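You operate a simulated robot arm through the tools that you are given. There is no shell and no other tool.

You are at the controls of a simulated robot arm. One attempt, no reset.

Task
Put things in order on the platform top. At the end: the brass rack pin stands where the gutter file block stood; the sheet talc tin stands where the coir wiping pad stood; the gutter file block stands where the sheet talc tin stood; the coir wiping pad is on the spacer board; whatever was shut is shut again. Leave all else as you found it, and nothing knocked over.

It is judged by the outcome, as a careful person would: the job done as asked, and still so three seconds after it is handed in. It fails if anything else is knocked over, pushed out of place, dropped, spilled or broken. Flat cloth is picked up by pressing the open fingertips on it (5 to 10 N) and closing them slowly along it; thin cloth reads only 2 to 8 mm in the jaws.

Robot
A 7-joint arm with a two-finger gripper, fixed in place. Base frame: the origin is on the floor under the middle of its stand, x ahead of it, y to its left, z up; the work surface is at about z = 80. Lengths are in cm, angles in rad, forces in N, time in s.
With the tool pointing down near the work surface it reaches from about 34 to 72 cm from the base axis. Its first joint turns from -1.152 to 1.152 rad. Payload 2.45 kg.
The tool frame sits at the grasp point between the pads (the TCP): z along the fingers, y along the line on which they close. The tips reach 2.6 cm beyond it. The gripper opens to 9.6 cm; its body begins 6.9 cm behind the TCP.
Orientation is that of the tool frame in the base frame, as a unit quaternion [w, x, y, z]. With the fingers straight down and closing along the base's y, the tool's x points along the base's -x, its y along +y and its z along -z.

Tools
- The arm moves only by the tool send_rows. Its arguments are lists of equal length, an entry for each row: "dp": the shift along the base's x, y, z in cm, a list of three; "rotation": the turn, a rotation vector about the base's x, y, z in degrees, a list of three; "jaw": the closure, from 0 (fully open) to 1 (shut). In form: {"dp": [[dx, dy, dz], ...], "rotation": [[ax, ay, az], ...], "jaw": [jaw, ...]}. A call has 1 to 20 rows; each row is the pose to reach, as a shift and turn from the pose commanded when the call began. A row lasts 0.2 s, in which the tool goes at most 5 cm and 0.15 rad; a call with a longer step from one row to the next is refused whole, and so is a gripper value outside its range. Where a pose cannot be reached the arm comes as near as it can. A force on the tool above 40 N (or 10 N above the force at the start of the call, whichever is more), or a blocked arm, ends the call early, and 0.2 s more pass. The fingers move at their own pace (about 5 cm/s each) and stop on an object; they squeeze with about 32 N. The grip force told is the motor's: it shows also when the fingers shut on nothing. Time passes only in rows, and 0.2 s behind the last, so rows that repeat a pose let the fingers close. It gives the time, the measured TCP pose, the force on the tool (base axes), the opening and the grip force at its end, in the units of the frame above (readings bear some noise), with the torque about the TCP (base axes, N m) and any sound that the robot's microphone picked up.
- Cameras (640 x 400 px; columns grow to the right, rows downward): "scene" is fixed at [14.8, -38.15, 141.37]; the picture's right is [0.87, -0.49, 0.00], its down [-0.33, -0.60, -0.73] and it looks along [0.36, 0.64, -0.68] (base axes); focal length 308 px, centre (320, 200). "wrist" rides on the gripper at [8.2, 0.3, -9.8] in the tool frame; the picture's right is [-0.04, 1.00, 0.00], its down [-0.73, -0.03, -0.68] and it looks along [-0.68, -0.03, 0.73] (tool axes); focal length 256 px, centre (320, 200). There is no depth. A picture from a camera that has moved, and an enlarged one, comes with that camera's place and axes in the base frame and with its lens. The place of the scene camera against the robot may be out by one fixed shift of up to 1.2 cm in any direction.
- camera(camera): a new picture of that camera. No time passes.
- close_up(camera, box): a new picture of the part [left, top, right, bottom] of that camera's present view, enlarged. No time passes.
- close_job(): hands the job in; it is judged then, once.

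Nothing tells you positions but the pictures and the camera data. Unless the task says otherwise, let go and move clear before handing in.

The tools are called after "Emit:" as name(argument=value, ...) on one line, values as JSON. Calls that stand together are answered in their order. send_rows: Moves the arm, as the interface text tells. Its arguments: {"type":"object","properties":{"dp":{"type":"array"},"rotation":{"type":"array"},"jaw":{"type":"array"}},"required":["dp","rotation","jaw"]} The other tools are called the same way: camera (camera) takes a picture; close_up (camera, box) takes an enlarged picture of a part of a camera's view; close_job () hands the job in.

At the start:

```text
time_s: 0.0
eef_pos: [48.41, 6.51, 113.23]
ee_rot: [0.0, 0.0, 1.0, 0.001]
wrist_force: [-0.6, 0.2, -0.3]
ft_torque: [0.03, 0.0, -0.02]
opening: 9.61
gripper_force: 0.0
```

scene: 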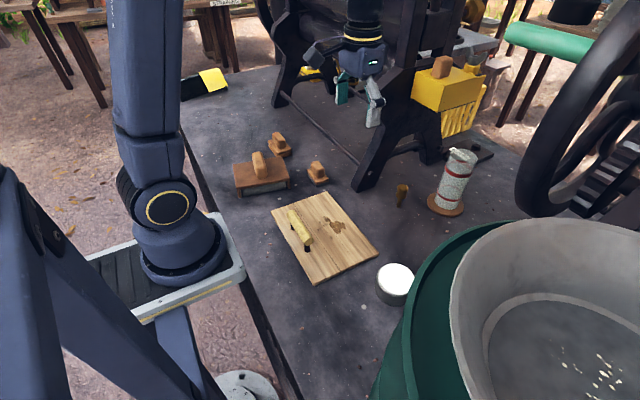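
wrist: 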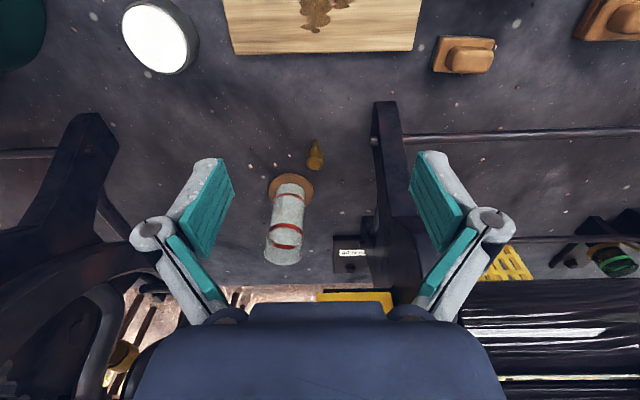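

I see a work surface with a cutting board (spacer board?), a white tin, several wooden blocks, a small brass pin, a marbled cylinder and a yellow box. I'll take enlarged views to identify each item before moving.

Emit:
close_up(camera="scene", box=[220, 120, 420, 300])

Emit:
close_up(camera="scene", box=[380, 40, 520, 220])

Emit:
close_up(camera="wrist", box=[100, 0, 640, 300])

Emit:
close_up(camera="scene", box=[160, 50, 320, 200])

```text
2.22 times, centred on (320, 210) of scene
camera zoom: at [14.8, -38.15, 141.37], right [0.87, -0.49, 0.0], down [-0.33, -0.6, -0.73], along [0.36, 0.64, -0.68], focal length 684 px, centre (320, 178)
```

zoom: 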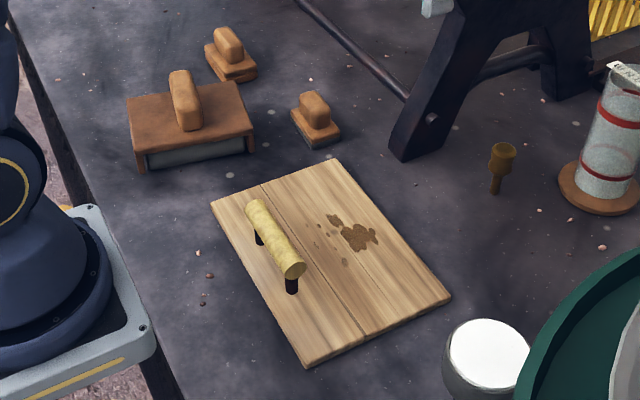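

```text
2.22 times, centred on (450, 130) of scene
camera zoom: at [14.8, -38.15, 141.37], right [0.87, -0.49, 0.0], down [-0.33, -0.6, -0.73], along [0.36, 0.64, -0.68], focal length 684 px, centre (31, 356)
```

zoom: 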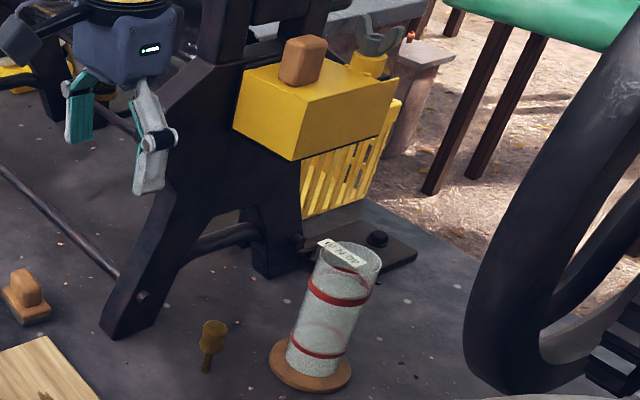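

```text
1.19 times, centred on (370, 150) of wrist
camera zoom: at [40.35, 6.81, 122.98], right [0.04, 1.0, 0.0], down [0.73, -0.03, 0.68], along [0.68, -0.03, -0.73], focal length 303 px, centre (261, 259)
```

zoom: 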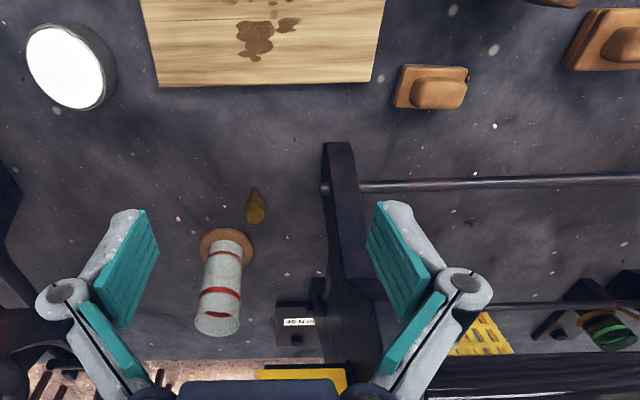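

```text
2.67 times, centred on (240, 125) of scene
camera zoom: at [14.8, -38.15, 141.37], right [0.87, -0.49, 0.0], down [-0.33, -0.6, -0.73], along [0.36, 0.64, -0.68], focal length 820 px, centre (533, 400)
```

zoom: 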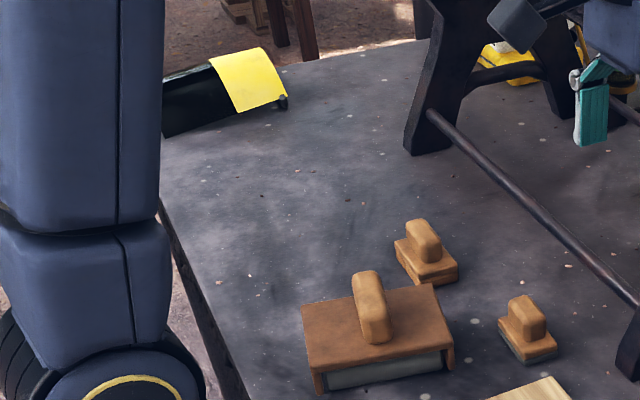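

I take the white tin to be near (47,-14), the board near (41,7), small handled blocks near (52,29) and (47,47), a big handled brown thing near (34,32), and the brass pin near (66,6). I'll move the wrist camera high over the left side to look closer before touching anything.

Emit:
send_rows(dp=[[-1.5, 2.5, 0], [-3, 5, 0], [-4.5, 7.5, 0], [-6, 10, 0], [-8, 13, 0], [-8, 13, 0]], rotation=[[0, 0, 6], [0, 0, 12], [0, 0, 18], [0, 0, 24], [0, 0, 30], [0, 0, 30]], jaw=[0, 0, 0, 0, 0, 0])

Emit:
camera(camera="wrist")

Emit:
camera(camera="scene")

```text
time_s: 1.4
eef_pos: [40.41, 19.72, 113.32]
ee_rot: [0.0, -0.26, 0.966, 0.0]
wrist_force: [0.6, -0.7, -0.2]
ft_torque: [-0.03, -0.02, 0.02]
opening: 9.59
gripper_force: 0.0
```

```text
taken
camera wrist: at [33.08, 15.73, 123.07], right [-0.47, 0.88, 0.0], down [0.65, 0.34, 0.68], along [0.6, 0.32, -0.73], focal length 256 px, centre (320, 200)
```

wrist: 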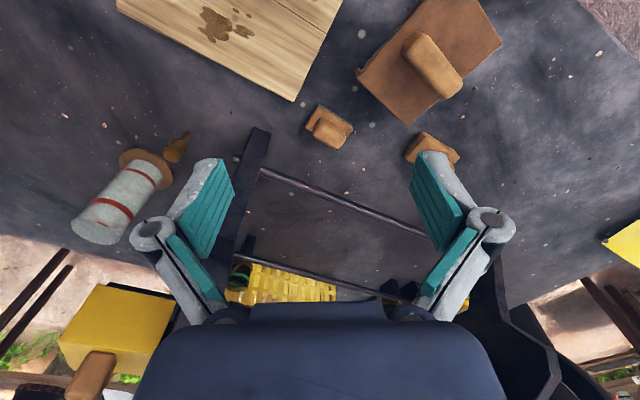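

```text
taken
```

scene: 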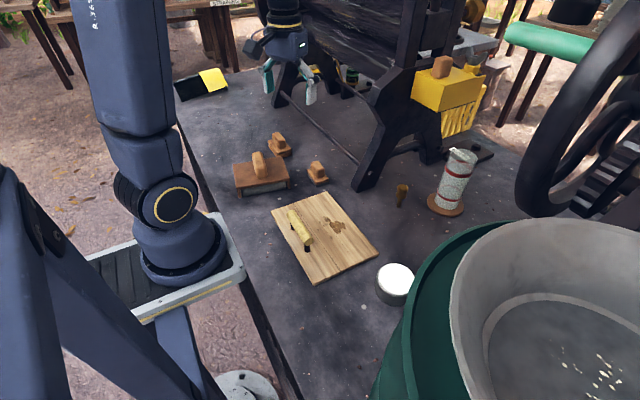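

The large brown thing looks like a lid or box with a knob; two smaller handled blocks sit near it. I'll enlarge parts of this view to tell them apart.

Emit:
close_up(camera="wrist", box=[290, 0, 520, 170])

Emit:
close_up(camera="scene", box=[225, 125, 345, 205])

Emit:
close_up(camera="scene", box=[265, 180, 385, 290])

Emit:
close_up(camera="scene", box=[380, 140, 480, 220])

Emit:
close_up(camera="scene", box=[350, 240, 450, 320])

Emit:
close_up(camera="wrist", box=[60, 110, 220, 250])

```text
2.35 times, centred on (405, 85) of wrist
camera zoom: at [33.08, 15.73, 123.07], right [-0.47, 0.88, 0.0], down [0.65, 0.34, 0.68], along [0.6, 0.32, -0.73], focal length 602 px, centre (120, 471)
```

zoom: 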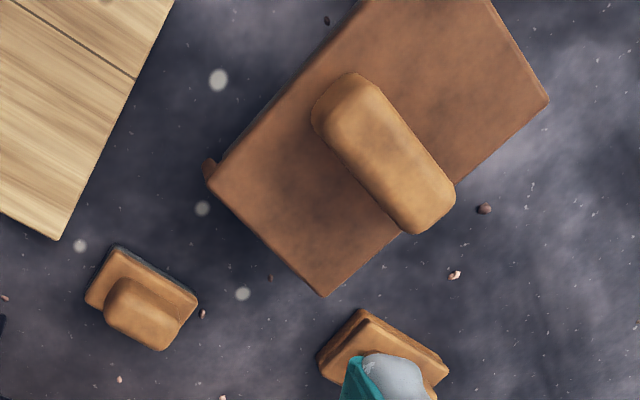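

```text
5.00 times, centred on (285, 165) of scene
camera zoom: at [14.8, -38.15, 141.37], right [0.87, -0.49, 0.0], down [-0.33, -0.6, -0.73], along [0.36, 0.64, -0.68], focal length 1538 px, centre (495, 375)
```

zoom: 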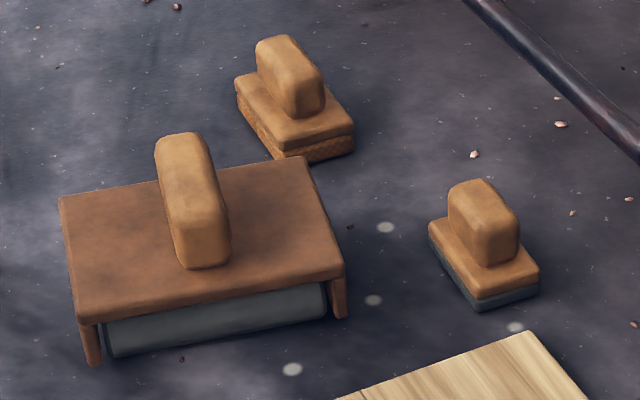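

```text
3.64 times, centred on (325, 235) of scene
camera zoom: at [14.8, -38.15, 141.37], right [0.87, -0.49, 0.0], down [-0.33, -0.6, -0.73], along [0.36, 0.64, -0.68], focal length 1119 px, centre (302, 73)
```

zoom: 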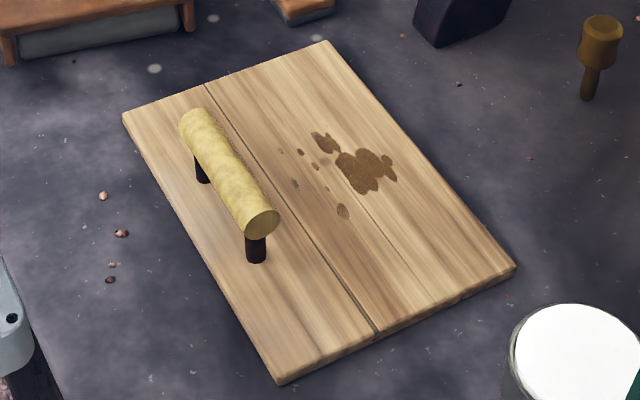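

```text
5.00 times, centred on (430, 180) of scene
camera zoom: at [14.8, -38.15, 141.37], right [0.87, -0.49, 0.0], down [-0.33, -0.6, -0.73], along [0.36, 0.64, -0.68], focal length 1538 px, centre (-230, 300)
```

zoom: 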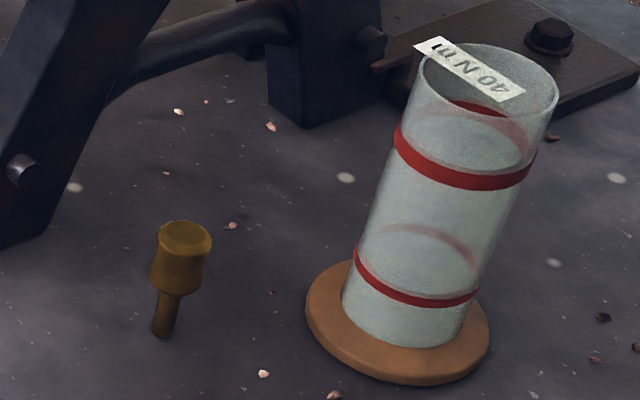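

```text
5.00 times, centred on (400, 280) of scene
camera zoom: at [14.8, -38.15, 141.37], right [0.87, -0.49, 0.0], down [-0.33, -0.6, -0.73], along [0.36, 0.64, -0.68], focal length 1538 px, centre (-80, -200)
```

zoom: 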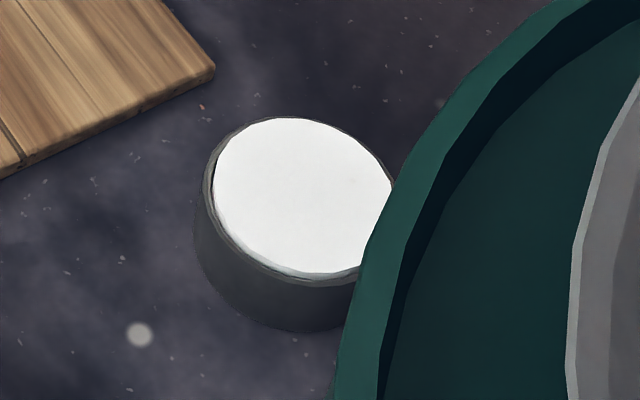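

```text
2.86 times, centred on (140, 180) of wrist
camera zoom: at [33.08, 15.73, 123.07], right [-0.47, 0.88, 0.0], down [0.65, 0.34, 0.68], along [0.6, 0.32, -0.73], focal length 731 px, centre (834, 257)
```

zoom: 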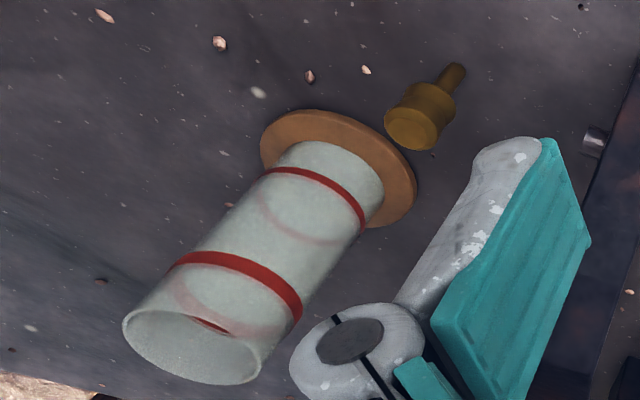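

The block at about (47,47) has a brown fibrous base (coir pad), the one at about (52,29) a grey base (file block), and the large brown item looks like a cover over a grey body. I'll turn the wrist camera to look along +y, lower, to see into the cover's open side.

Emit:
send_rows(dp=[[0, -0.5, -2], [-0.5, -1, -4], [-1, -1.5, -6], [-1.5, -2, -8], [-2, -2.5, -10], [-3, -3, -12], [-4, -4, -14], [-4, -4, -15], [-4, -4, -15]], rotation=[[0, 0, 7.5], [0, 0, 15], [0, 0, 22.5], [0, 0, 30], [0, 0, 37.5], [0, 0, 45], [0, 0, 52.5], [0, 0, 60], [0, 0, 60]], jaw=[0, 0, 0, 0, 0, 0, 0, 0, 0])

Emit:
camera(camera="wrist")

Emit:
camera(camera="scene")

```text
time_s: 3.4
eef_pos: [36.61, 15.8, 98.11]
ee_rot: [0.0, 0.708, -0.707, 0.0]
wrist_force: [0.2, 0.1, -0.2]
ft_torque: [0.03, -0.02, 0.01]
opening: 9.57
gripper_force: 0.0
```

```text
taken
camera wrist: at [36.18, 7.45, 108.01], right [-1.0, 0.04, 0.0], down [0.03, 0.73, 0.68], along [0.03, 0.68, -0.73], focal length 256 px, centre (320, 200)
```

wrist: 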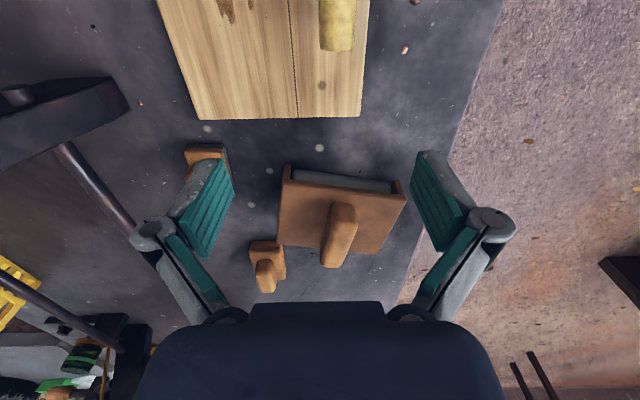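

```text
taken
```

scene: 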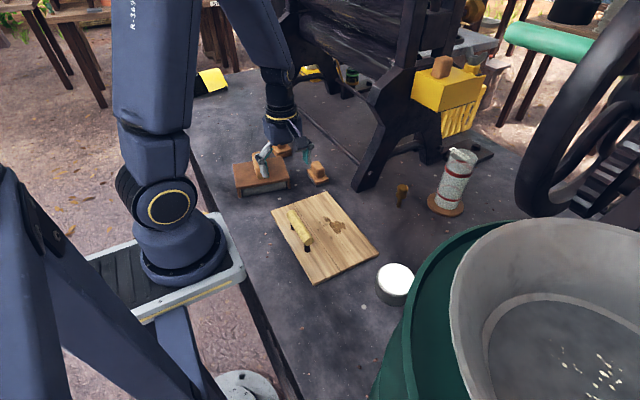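

The cover has side skirts with a grey piece filling the open side. I'll enlarge it and the two blocks behind.

Emit:
close_up(camera="wrist", box=[240, 140, 430, 270])

Emit:
close_up(camera="wrist", box=[150, 0, 390, 150])

Emit:
close_up(camera="wrist", box=[170, 130, 310, 300])

```text
3.08 times, centred on (335, 205) of wrist
camera zoom: at [36.18, 7.45, 108.01], right [-1.0, 0.04, 0.0], down [0.03, 0.73, 0.68], along [0.03, 0.68, -0.73], focal length 788 px, centre (274, 185)
```

zoom: 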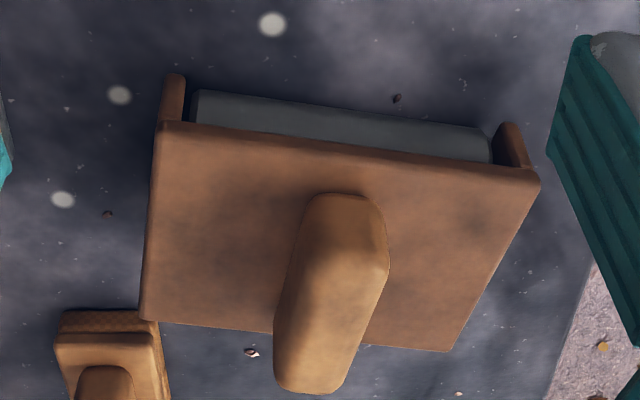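

```text
2.67 times, centred on (270, 75) of wrist
camera zoom: at [36.18, 7.45, 108.01], right [-1.0, 0.04, 0.0], down [0.03, 0.73, 0.68], along [0.03, 0.68, -0.73], focal length 683 px, centre (453, 533)
```

zoom: 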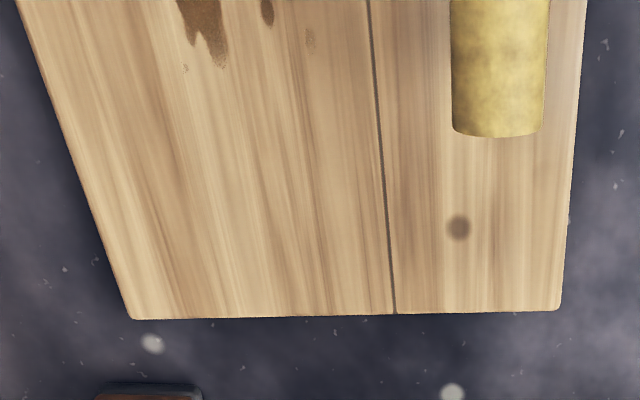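

```text
2.35 times, centred on (240, 215) of wrist
camera zoom: at [36.18, 7.45, 108.01], right [-1.0, 0.04, 0.0], down [0.03, 0.73, 0.68], along [0.03, 0.68, -0.73], focal length 602 px, centre (508, 165)
```

zoom: 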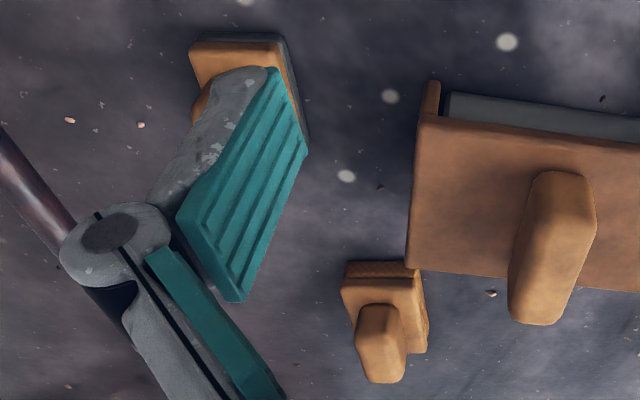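

The large item is a wooden cover over a grey body; I want to see its side more level to know if it hides anything. I'll tilt the tool so the camera looks flatter, keeping well above the board.

Emit:
send_rows(dp=[[0.5, 0.5, -1], [1, 1, -2], [1.5, 1.5, -3], [2, 2, -4], [2, 2, -5], [2, 2, -5]], rotation=[[5, 0, 0], [10, 0, 0], [15, 0, 0], [20, 0, 0], [25, 0, 0], [25, 0, 0]], jaw=[0, 0, 0, 0, 0, 0])

Emit:
camera(camera="wrist")

Emit:
close_up(camera="wrist", box=[240, 60, 460, 210])

```text
time_s: 4.8
eef_pos: [38.56, 17.33, 93.25]
ee_rot: [0.154, -0.69, 0.69, 0.153]
wrist_force: [0.3, 0.7, 0.3]
ft_torque: [0.0, 0.0, 0.04]
opening: 9.59
gripper_force: 0.0
```

```text
taken
camera wrist: at [38.21, 5.9, 98.62], right [-1.0, 0.04, 0.02], down [0.03, 0.38, 0.93], along [0.03, 0.93, -0.38], focal length 256 px, centre (320, 200)
```

wrist: 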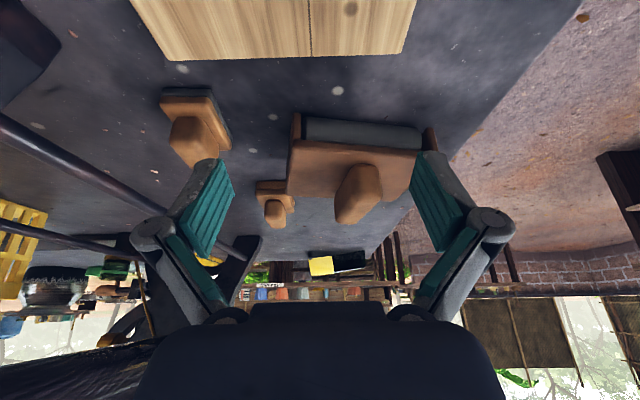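

```text
2.67 times, centred on (350, 135) of wrist
camera zoom: at [38.21, 5.9, 98.62], right [-1.0, 0.04, 0.02], down [0.03, 0.38, 0.93], along [0.03, 0.93, -0.38], focal length 683 px, centre (240, 373)
```

zoom: 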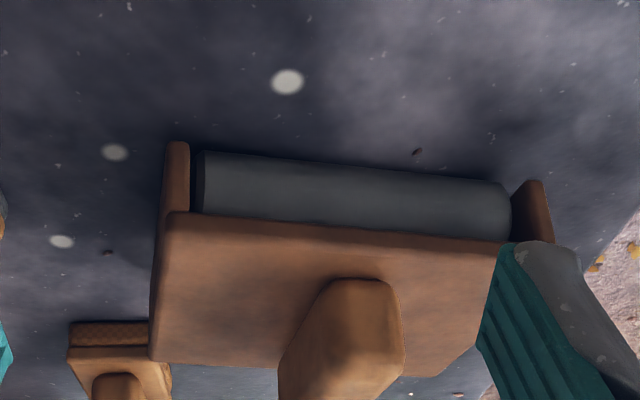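

The large item is an inking roller with a wooden handle, so not a box; I leave it alone. I'll enlarge the board, its yellow handle bar, the pin and the tin from the scene camera to look for lids or hinges.

Emit:
close_up(camera="scene", box=[280, 200, 330, 260])

Emit:
close_up(camera="scene", box=[300, 240, 380, 290])

Emit:
close_up(camera="scene", box=[385, 175, 421, 215])

Emit:
close_up(camera="scene", box=[300, 155, 340, 190])

Emit:
close_up(camera="scene", box=[400, 40, 500, 110])

```text
6.67 times, centred on (305, 230) of scene
camera zoom: at [14.8, -38.16, 141.37], right [0.87, -0.49, 0.0], down [-0.33, -0.6, -0.73], along [0.36, 0.64, -0.68], focal length 2051 px, centre (420, 0)
```

zoom: 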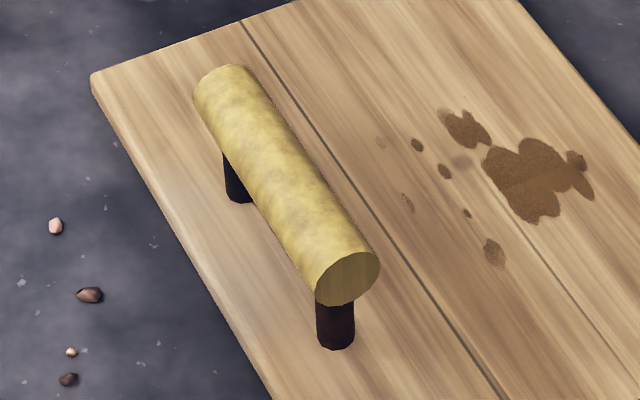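

```text
8.00 times, centred on (340, 265) of scene
camera zoom: at [14.8, -38.16, 141.37], right [0.87, -0.49, 0.0], down [-0.33, -0.6, -0.73], along [0.36, 0.64, -0.68], focal length 2461 px, centre (160, -320)
```

zoom: 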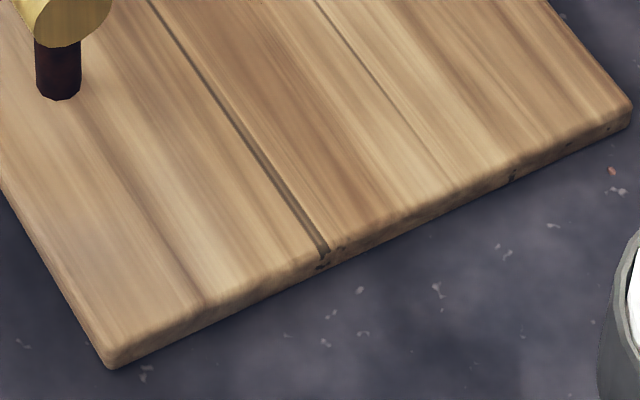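

```text
10.00 times, centred on (403, 195) of scene
camera zoom: at [14.8, -38.16, 141.37], right [0.87, -0.49, 0.0], down [-0.33, -0.6, -0.73], along [0.36, 0.64, -0.68], focal length 3077 px, centre (-510, 250)
```

zoom: 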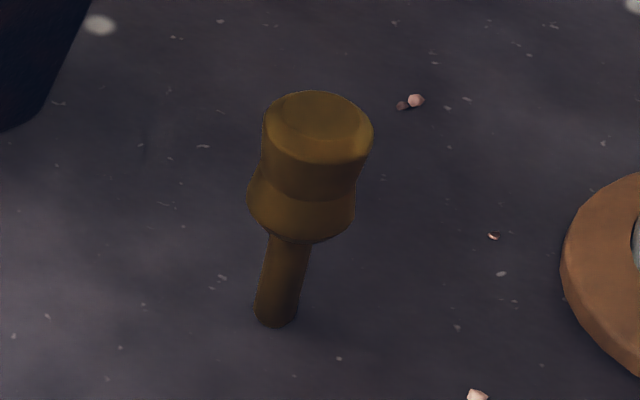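

```text
11.43 times, centred on (320, 172) of scene
camera zoom: at [14.8, -38.16, 141.37], right [0.87, -0.49, 0.0], down [-0.33, -0.6, -0.73], along [0.36, 0.64, -0.68], focal length 3516 px, centre (320, 514)
```

zoom: 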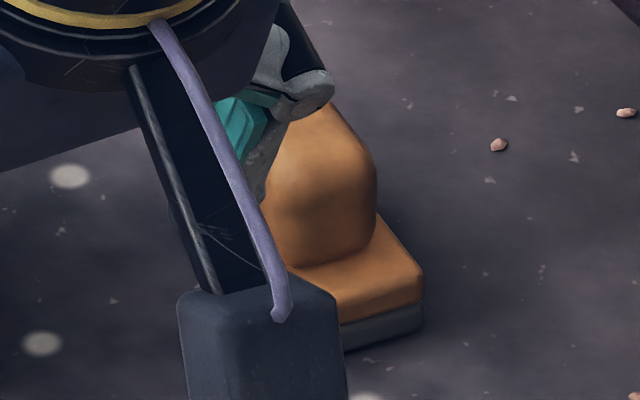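

```text
5.71 times, centred on (450, 75) of scene
camera zoom: at [14.8, -38.16, 141.37], right [0.87, -0.49, 0.0], down [-0.33, -0.6, -0.73], along [0.36, 0.64, -0.68], focal length 1758 px, centre (-423, 914)
```

zoom: 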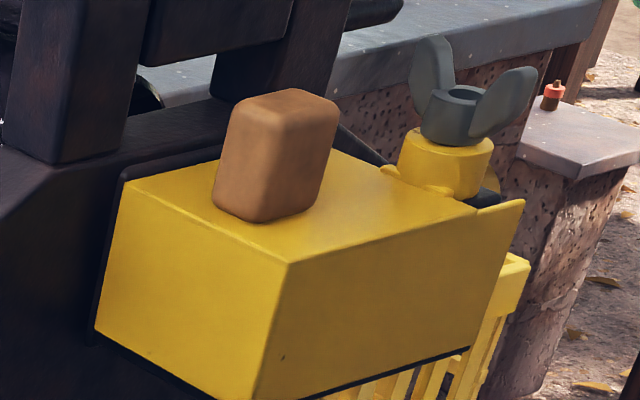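

The pin is a capped brass pin standing on its stem, and the board is a plank with a handle bar, with free space on its far half. I'll go over to the coir pad near (47,46), tool upright again, and look at it from closer.

Emit:
send_rows(dp=[[0, 0, 4], [1, 3, 7], [2, 7, 9], [4, 11, 10.8], [5.5, 15, 10.8], [7, 19, 10.8], [8, 22, 10.8], [8.5, 24.5, 10.8], [8.5, 24.5, 10.8]], rotation=[[-5, 0, 0], [-10, 0, 0], [-15, 0, 0], [-20, 0, 0], [-25, 0, 0], [-25, 0, 0], [-25, 0, 0], [-25, 0, 0], [-25, 0, 0]], jaw=[0, 0, 0, 0, 0, 0, 0, 0, 0])

Emit:
camera(camera="wrist")

Emit:
camera(camera="scene")

```text
time_s: 6.8
eef_pos: [46.96, 42.26, 103.98]
ee_rot: [0.001, -0.707, 0.707, -0.001]
wrist_force: [0.9, 0.5, -0.8]
ft_torque: [0.01, -0.03, -0.03]
opening: 9.6
gripper_force: 0.1
```

```text
taken
camera wrist: at [46.62, 34.05, 113.85], right [-1.0, 0.04, 0.0], down [0.03, 0.73, 0.68], along [0.03, 0.68, -0.73], focal length 256 px, centre (320, 200)
```

wrist: 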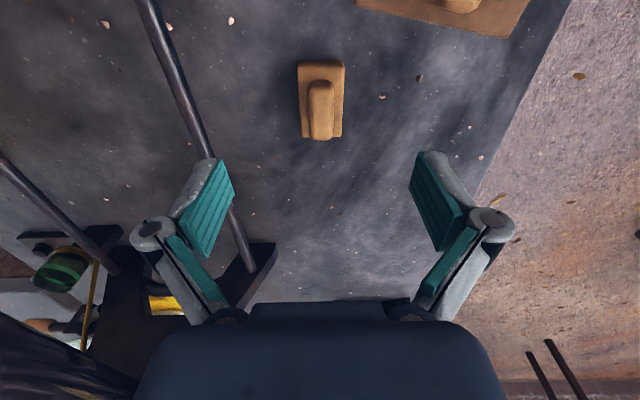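

```text
taken
```

scene: 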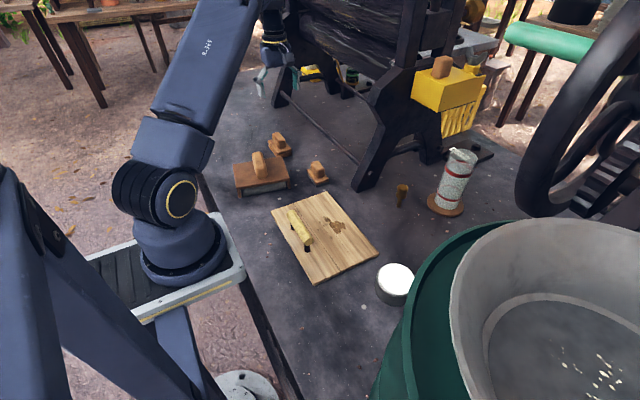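

Emit:
close_up(camera="wrist", box=[270, 40, 370, 150])

Emit:
close_up(camera="scene", box=[260, 125, 300, 165])

```text
3.64 times, centred on (320, 95) of wrist
camera zoom: at [46.62, 34.05, 113.85], right [-1.0, 0.04, 0.0], down [0.03, 0.73, 0.68], along [0.03, 0.68, -0.73], focal length 931 px, centre (320, 582)
```

zoom: 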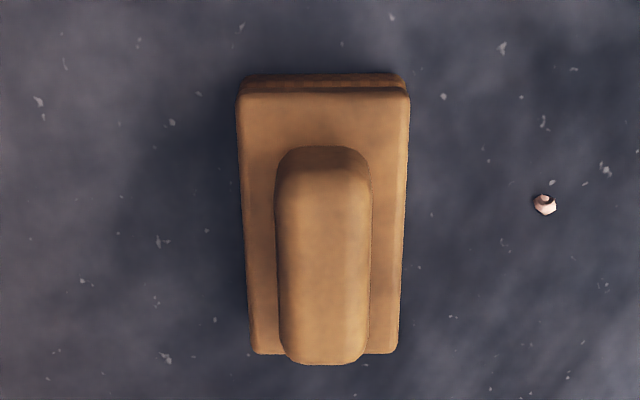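

```text
10.00 times, centred on (280, 145) of scene
camera zoom: at [14.81, -38.15, 141.37], right [0.87, -0.49, 0.0], down [-0.33, -0.6, -0.73], along [0.36, 0.64, -0.68], focal length 3077 px, centre (720, 750)
```

zoom: 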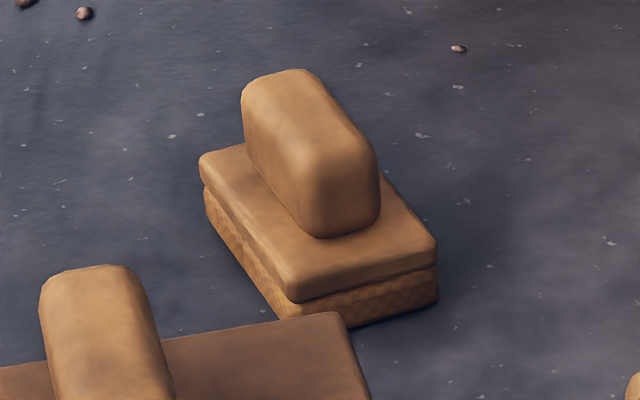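

The coir pad is aligned with the axes, centred near (47.05, 47.05), its grip about 2.9 cm wide in x and topping out near z 86.7. I'll move above it and descend with the jaws closing along x.

Emit:
send_rows(dp=[[0.1, 2.5, -2], [0.1, 5.0, -5], [0.1, 5.0, -9], [0.1, 5.0, -12], [0.1, 5.0, -12]], rotation=[[0, 0, 0], [0, 0, 0], [0, 0, 0], [0, 0, 0], [0, 0, 0]], jaw=[0, 0, 0, 0, 0])

Emit:
camera(camera="wrist")

Emit:
close_up(camera="scene", box=[230, 90, 330, 170])

```text
time_s: 8.0
eef_pos: [46.9, 46.77, 91.97]
ee_rot: [0.0, -0.707, 0.707, -0.001]
wrist_force: [0.0, 0.5, -0.1]
ft_torque: [-0.02, 0.04, 0.01]
opening: 9.61
gripper_force: 0.0
```

```text
taken
camera wrist: at [46.58, 38.62, 101.8], right [-1.0, 0.04, 0.0], down [0.03, 0.73, 0.68], along [0.03, 0.68, -0.73], focal length 256 px, centre (320, 200)
```

wrist: 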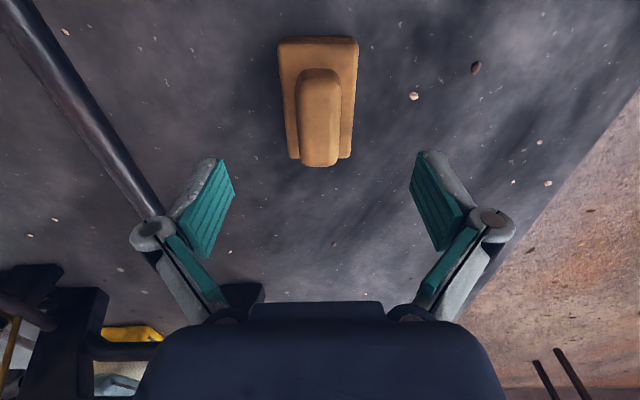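

```text
5.00 times, centred on (280, 130) of scene
camera zoom: at [14.8, -38.15, 141.37], right [0.87, -0.49, 0.0], down [-0.33, -0.6, -0.73], along [0.36, 0.64, -0.68], focal length 1538 px, centre (520, 550)
```

zoom: 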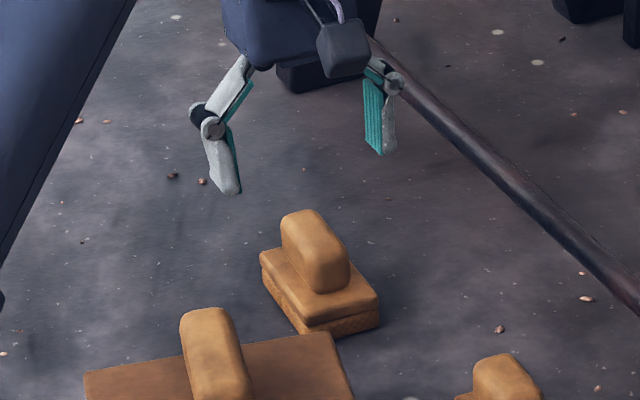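

The pad's grip sits centred under the jaws. I'll descend to about z 85.9 and close.

Emit:
send_rows(dp=[[0, 0, -2], [0, 0, -4], [0, 0, -5.5], [0, 0, -6.1], [0, 0, -6.1], [0, 0, -6.1], [0, 0, -6.1], [0, 0, -6.1], [0, 0, -6.1], [0, 0, -6.1]], rotation=[[0, 0, 0], [0, 0, 0], [0, 0, 0], [0, 0, 0], [0, 0, 0], [0, 0, 0], [0, 0, 0], [0, 0, 0], [0, 0, 0], [0, 0, 0]], jaw=[0, 0, 0, 0, 0, 0.4, 0.6, 0.8, 1, 1])

Emit:
close_up(camera="scene", box=[230, 90, 330, 170])

```text
time_s: 10.2
eef_pos: [47.1, 47.04, 86.12]
ee_rot: [0.0, -0.707, 0.708, 0.0]
wrist_force: [-0.9, 0.0, 0.4]
ft_torque: [0.02, 0.07, -0.03]
opening: 2.9
gripper_force: 28.8
```

```text
5.00 times, centred on (280, 130) of scene
camera zoom: at [14.8, -38.16, 141.37], right [0.87, -0.49, 0.0], down [-0.33, -0.6, -0.73], along [0.36, 0.64, -0.68], focal length 1538 px, centre (520, 550)
```

zoom: 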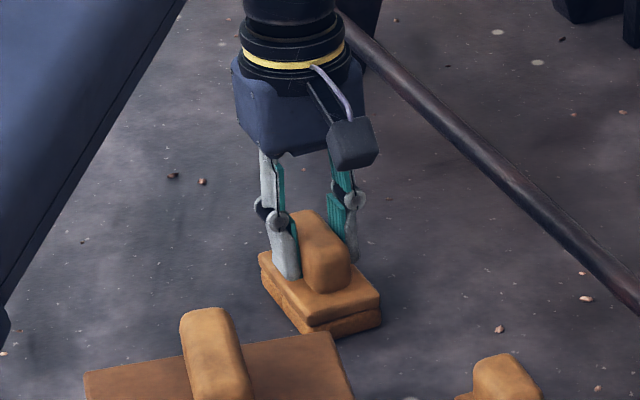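

The pad is held (opening 2.9, 29 N). I'll lift it, carry it over at safe height to above the board's free half near (44.8, 7), then look.

Emit:
send_rows(dp=[[0, 0, 2], [0, 0, 6], [0, 0, 10], [0, 0, 14], [-0.2, -4, 14], [-0.5, -8.5, 14], [-0.8, -13, 14], [-1, -17.5, 14], [-1.3, -22, 14], [-1.6, -26.5, 14], [-1.9, -31, 14], [-2.1, -35.5, 14], [-2.2, -38.5, 14], [-2.2, -40, 14], [-2.2, -40, 14]], rotation=[[0, 0, 0], [0, 0, 0], [0, 0, 0], [0, 0, 0], [0, 0, 0], [0, 0, 0], [0, 0, 0], [0, 0, 0], [0, 0, 0], [0, 0, 0], [0, 0, 0], [0, 0, 0], [0, 0, 0], [0, 0, 0], [0, 0, 0]], jaw=[1, 1, 1, 1, 1, 1, 1, 1, 1, 1, 1, 1, 1, 1, 1])

Emit:
camera(camera="wrist")

Emit:
camera(camera="scene")

```text
time_s: 13.4
eef_pos: [45.17, 7.03, 99.75]
ee_rot: [0.0, -0.707, 0.707, -0.001]
wrist_force: [0.0, 0.0, -0.9]
ft_torque: [-0.01, 0.0, -0.04]
opening: 2.92
gripper_force: 31.6
```

```text
taken
camera wrist: at [44.88, -1.16, 109.48], right [-1.0, 0.04, 0.0], down [0.03, 0.73, 0.68], along [0.03, 0.68, -0.73], focal length 256 px, centre (320, 200)
```

wrist: 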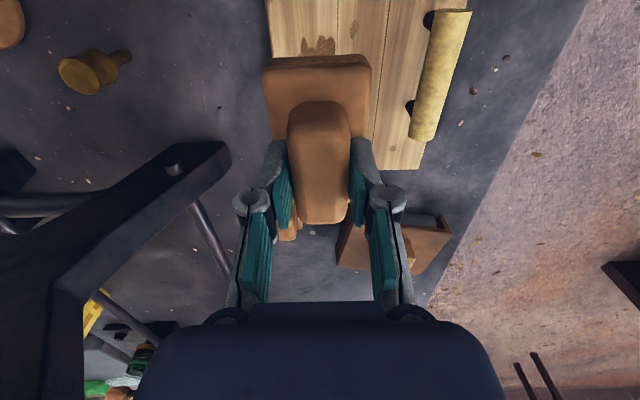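

```text
taken
```

scene: 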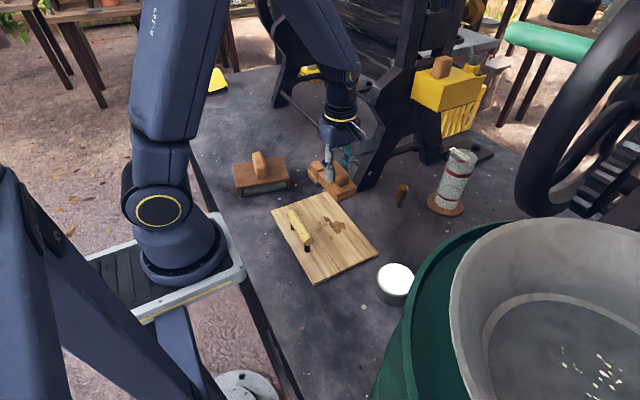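

The pad hangs over the free half of the board (board spans about x 31–50, y −6–20). I'll lower it to just above the board.

Emit:
send_rows(dp=[[0, 0, -3], [0, 0, -6], [0, 0, -9], [0, 0, -11], [0, 0, -11.6], [0, 0, -11.6]], rotation=[[0, 0, 0], [0, 0, 0], [0, 0, 0], [0, 0, 0], [0, 0, 0], [0, 0, 0]], jaw=[1, 1, 1, 1, 1, 1])

Emit:
close_up(camera="scene", box=[270, 170, 390, 290])

```text
time_s: 14.8
eef_pos: [44.86, 6.93, 88.13]
ee_rot: [0.0, 0.707, -0.707, -0.001]
wrist_force: [0.3, 0.7, 0.3]
ft_torque: [-0.02, 0.0, -0.01]
opening: 2.89
gripper_force: 31.9
```

```text
3.33 times, centred on (330, 230) of scene
camera zoom: at [14.8, -38.15, 141.37], right [0.87, -0.49, 0.0], down [-0.33, -0.6, -0.73], along [0.36, 0.64, -0.68], focal length 1026 px, centre (287, 100)
```

zoom: 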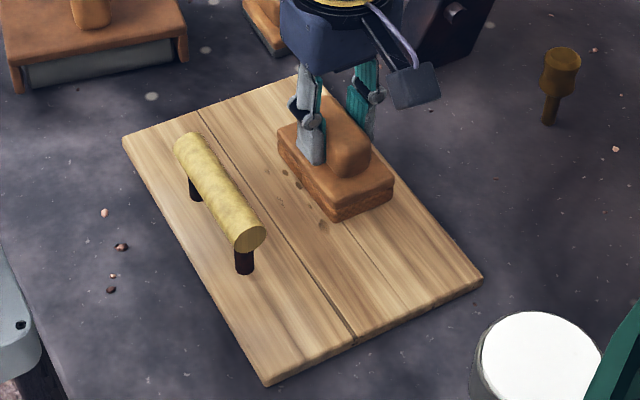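

The pad hovers just above the board. I'll lower it in 1 mm steps until it touches.

Emit:
send_rows(dp=[[0, 0, -0.2], [0, 0, -0.4], [0, 0, -0.5], [0, 0, -0.6], [0, 0, -0.7], [0, 0, -0.8]], rotation=[[0, 0, 0], [0, 0, 0], [0, 0, 0], [0, 0, 0], [0, 0, 0], [0, 0, 0]], jaw=[1, 1, 1, 1, 1, 1])

Emit:
close_up(camera="scene", box=[300, 190, 360, 240])

```text
time_s: 16.2
eef_pos: [44.85, 6.92, 87.48]
ee_rot: [0.0, -0.707, 0.707, 0.0]
wrist_force: [0.7, 0.4, -0.4]
ft_torque: [0.03, 0.01, 0.0]
opening: 2.9
gripper_force: 31.7
```

```text
8.00 times, centred on (330, 215) of scene
camera zoom: at [14.8, -38.15, 141.37], right [0.87, -0.49, 0.0], down [-0.33, -0.6, -0.73], along [0.36, 0.64, -0.68], focal length 2461 px, centre (240, 80)
```

zoom: 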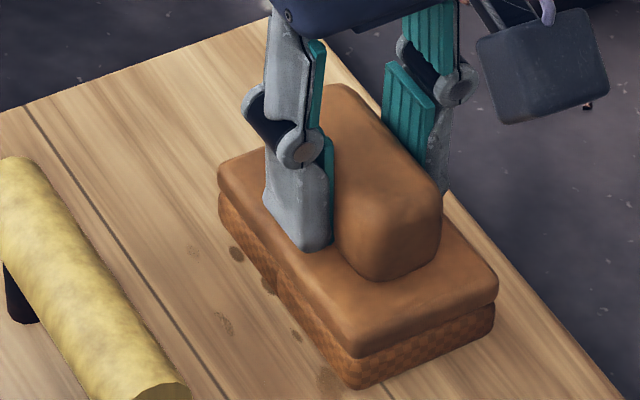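

No contact yet; I'll continue down in small steps.

Emit:
send_rows(dp=[[0, 0, -0.1], [0, 0, -0.2], [0, 0, -0.3], [0, 0, -0.4]], rotation=[[0, 0, 0], [0, 0, 0], [0, 0, 0], [0, 0, 0]], jaw=[1, 1, 1, 1])

```text
time_s: 17.2
eef_pos: [44.9, 6.97, 87.24]
ee_rot: [-0.001, -0.707, 0.707, -0.001]
wrist_force: [-3.1, -1.0, 18.5]
ft_torque: [0.05, 0.25, -0.01]
opening: 2.92
gripper_force: 31.7
```

The pad is on the board (18 N of contact). I'll ease off slightly, open partly, and rise clear.

Emit:
send_rows(dp=[[0, 0, 0.08], [0, 0, 0.1], [0, 0, 0.1], [0, 0, 0.1], [0, 0, 0.1], [0, 0, 2], [0, 0, 6], [0, 0, 10], [0, 0, 14], [0, 0, 14]], rotation=[[0, 0, 0], [0, 0, 0], [0, 0, 0], [0, 0, 0], [0, 0, 0], [0, 0, 0], [0, 0, 0], [0, 0, 0], [0, 0, 0], [0, 0, 0]], jaw=[1, 0.65, 0.5, 0.4, 0.4, 0.4, 0.4, 0.4, 0.2, 0])

Emit:
camera(camera="scene")

Emit:
close_up(camera="scene", box=[270, 170, 390, 290])

Emit:
camera(camera="wrist")

```text
time_s: 19.4
eef_pos: [44.98, 7.07, 101.2]
ee_rot: [0.0, -0.707, 0.707, 0.0]
wrist_force: [0.0, -1.1, -0.1]
ft_torque: [-0.01, 0.02, 0.03]
opening: 9.58
gripper_force: 0.1
```

```text
taken
```

scene: 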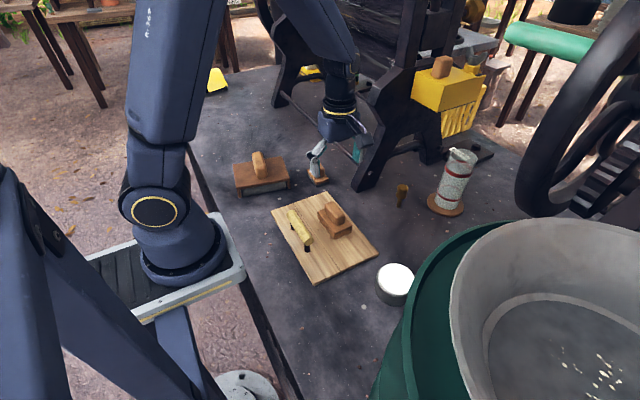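

```text
3.33 times, centred on (330, 230) of scene
camera zoom: at [14.8, -38.15, 141.37], right [0.87, -0.49, 0.0], down [-0.33, -0.6, -0.73], along [0.36, 0.64, -0.68], focal length 1026 px, centre (287, 100)
```

zoom: 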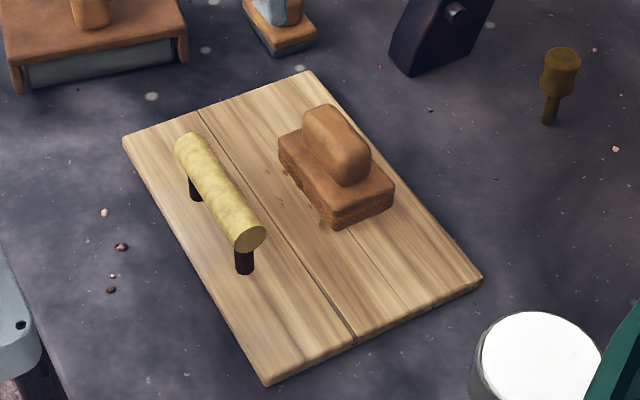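

```text
taken
camera wrist: at [44.59, -1.15, 110.86], right [-1.0, 0.04, 0.0], down [0.03, 0.73, 0.68], along [0.03, 0.68, -0.73], focal length 256 px, centre (320, 200)
```

wrist: 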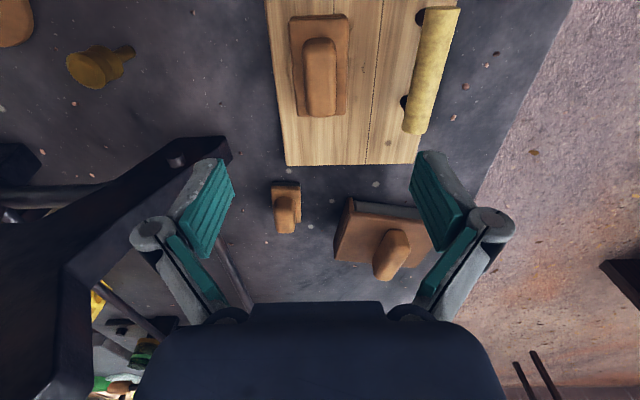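

The coir pad now sits squarely on the board and everything else is unchanged. Next is the talc tin near (47,−14); I'll rise and turn the wrist to view it and the green drum beside it.

Emit:
send_rows(dp=[[0, 0, 3], [0, 0, 6], [0, -1, 9], [0, -2, 11], [0, -3, 11], [0, -4, 11], [0, -5, 11], [-0.5, -6, 11], [-1, -7, 11], [-1.5, -8, 11], [-2, -9, 11], [-2, -10, 11], [-2.5, -11, 11], [-2.8, -12, 11], [-2.8, -13, 11], [-2.8, -13, 11]], rotation=[[0, 0, -8], [0, 0, -16], [0, 0, -24], [0, 0, -32], [0, 0, -40], [0, 0, -48], [0, 0, -56], [0, 0, -64], [0, 0, -72], [0, 0, -80], [0, 0, -88], [0, 0, -96], [0, 0, -104], [0, 0, -112], [0, 0, -120], [0, 0, -120]], jaw=[0, 0, 0, 0, 0, 0, 0, 0, 0, 0, 0, 0, 0, 0, 0, 0])

Emit:
camera(camera="wrist")

Emit:
camera(camera="scene")

```text
time_s: 22.8
eef_pos: [42.05, -6.07, 112.19]
ee_rot: [0.0, 0.26, 0.966, -0.001]
wrist_force: [0.0, -0.3, -0.9]
ft_torque: [-0.01, -0.03, -0.04]
opening: 9.58
gripper_force: 0.2
```

```text
taken
camera wrist: at [35.17, -1.82, 122.0], right [0.54, 0.84, 0.0], down [0.62, -0.39, 0.68], along [0.57, -0.36, -0.73], focal length 256 px, centre (320, 200)
```

wrist: 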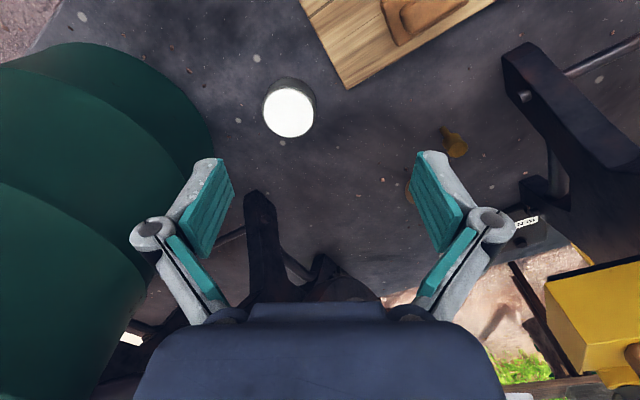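

```text
taken
```

scene: 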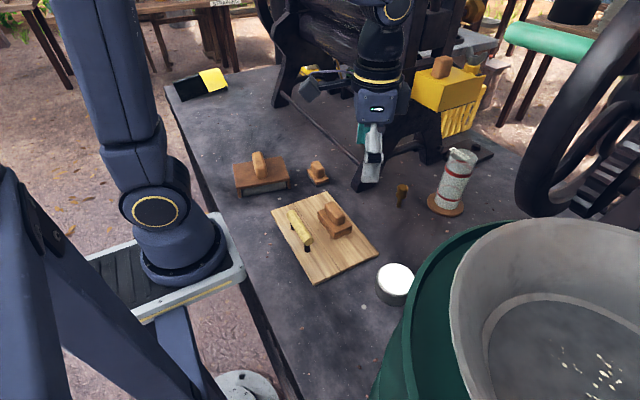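

The tin stands on the table about 15 cm clear of the green drum and a few cm from the board. I'll enlarge it to measure its position, diameter and height.

Emit:
close_up(camera="wrist", box=[240, 60, 340, 150])

Emit:
close_up(camera="scene", box=[370, 255, 420, 310])

```text
4.44 times, centred on (290, 105) of wrist
camera zoom: at [35.17, -1.82, 122.0], right [0.54, 0.84, 0.0], down [0.62, -0.39, 0.68], along [0.57, -0.36, -0.73], focal length 1138 px, centre (453, 622)
```

zoom: 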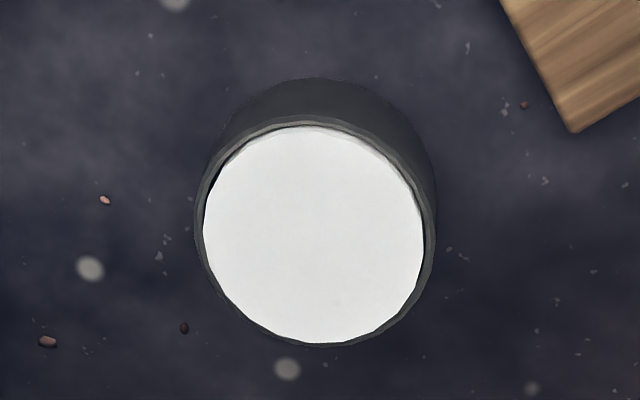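

```text
7.27 times, centred on (395, 282) of scene
camera zoom: at [14.8, -38.15, 141.37], right [0.87, -0.49, 0.0], down [-0.33, -0.6, -0.73], along [0.36, 0.64, -0.68], focal length 2238 px, centre (-226, -400)
```

zoom: 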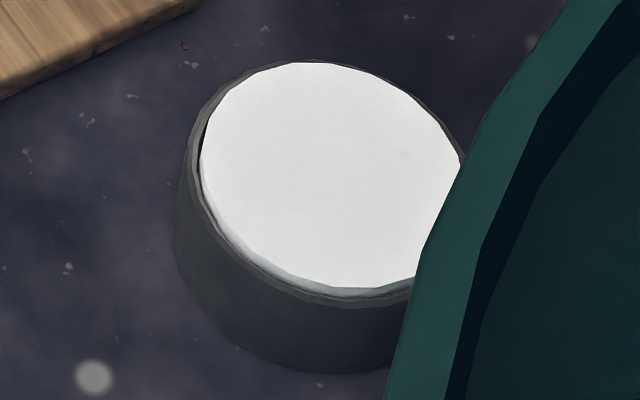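

The tin is open-topped and full of white talc, centred about (46.65, −14.6), 8.2 cm across with its rim near z 84.6, so I must keep it level and move gently. I'll hover above it and check the centring.

Emit:
send_rows(dp=[[1.5, -2.5, -3], [3, -5, -6], [4.6, -8.6, -9], [4.6, -8.6, -13], [4.6, -8.6, -17], [4.6, -8.6, -19], [4.6, -8.6, -19]], rotation=[[0, 0, 0], [0, 0, 0], [0, 0, 0], [0, 0, 0], [0, 0, 0], [0, 0, 0], [0, 0, 0]], jaw=[0, 0, 0, 0, 0, 0, 0])

Emit:
camera(camera="wrist")

Emit:
camera(camera="scene")

```text
time_s: 24.4
eef_pos: [46.71, -14.51, 92.94]
ee_rot: [0.0, 0.259, 0.966, 0.0]
wrist_force: [-0.1, -0.4, 0.3]
ft_torque: [0.0, 0.0, 0.04]
opening: 9.6
gripper_force: 0.0
```

```text
taken
camera wrist: at [39.83, -10.21, 102.73], right [0.53, 0.85, 0.0], down [0.62, -0.39, 0.68], along [0.57, -0.36, -0.73], focal length 256 px, centre (320, 200)
```

wrist: 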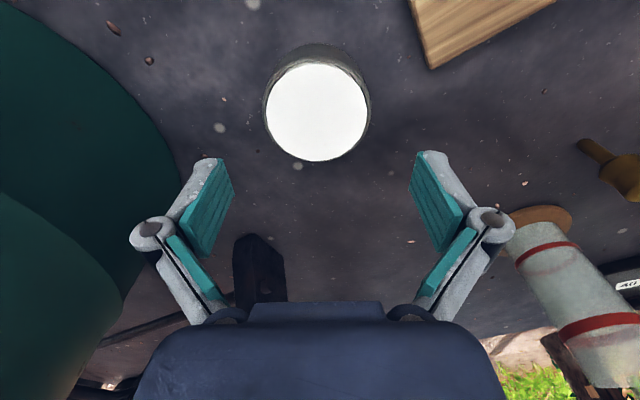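

```text
taken
```

scene: 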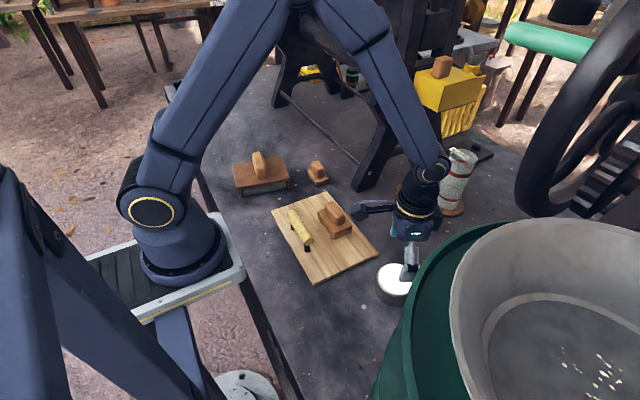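

Emit:
close_up(camera="wrist", box=[250, 30, 390, 170])

```text
2.86 times, centred on (320, 100) of wrist
camera zoom: at [39.83, -10.21, 102.73], right [0.53, 0.85, 0.0], down [0.62, -0.39, 0.68], along [0.57, -0.36, -0.73], focal length 731 px, centre (320, 486)
```

zoom: 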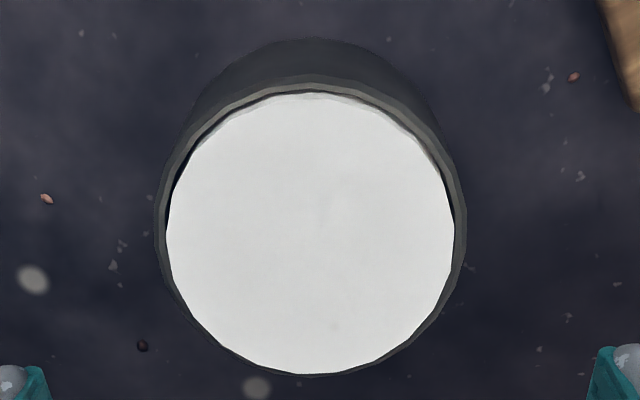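

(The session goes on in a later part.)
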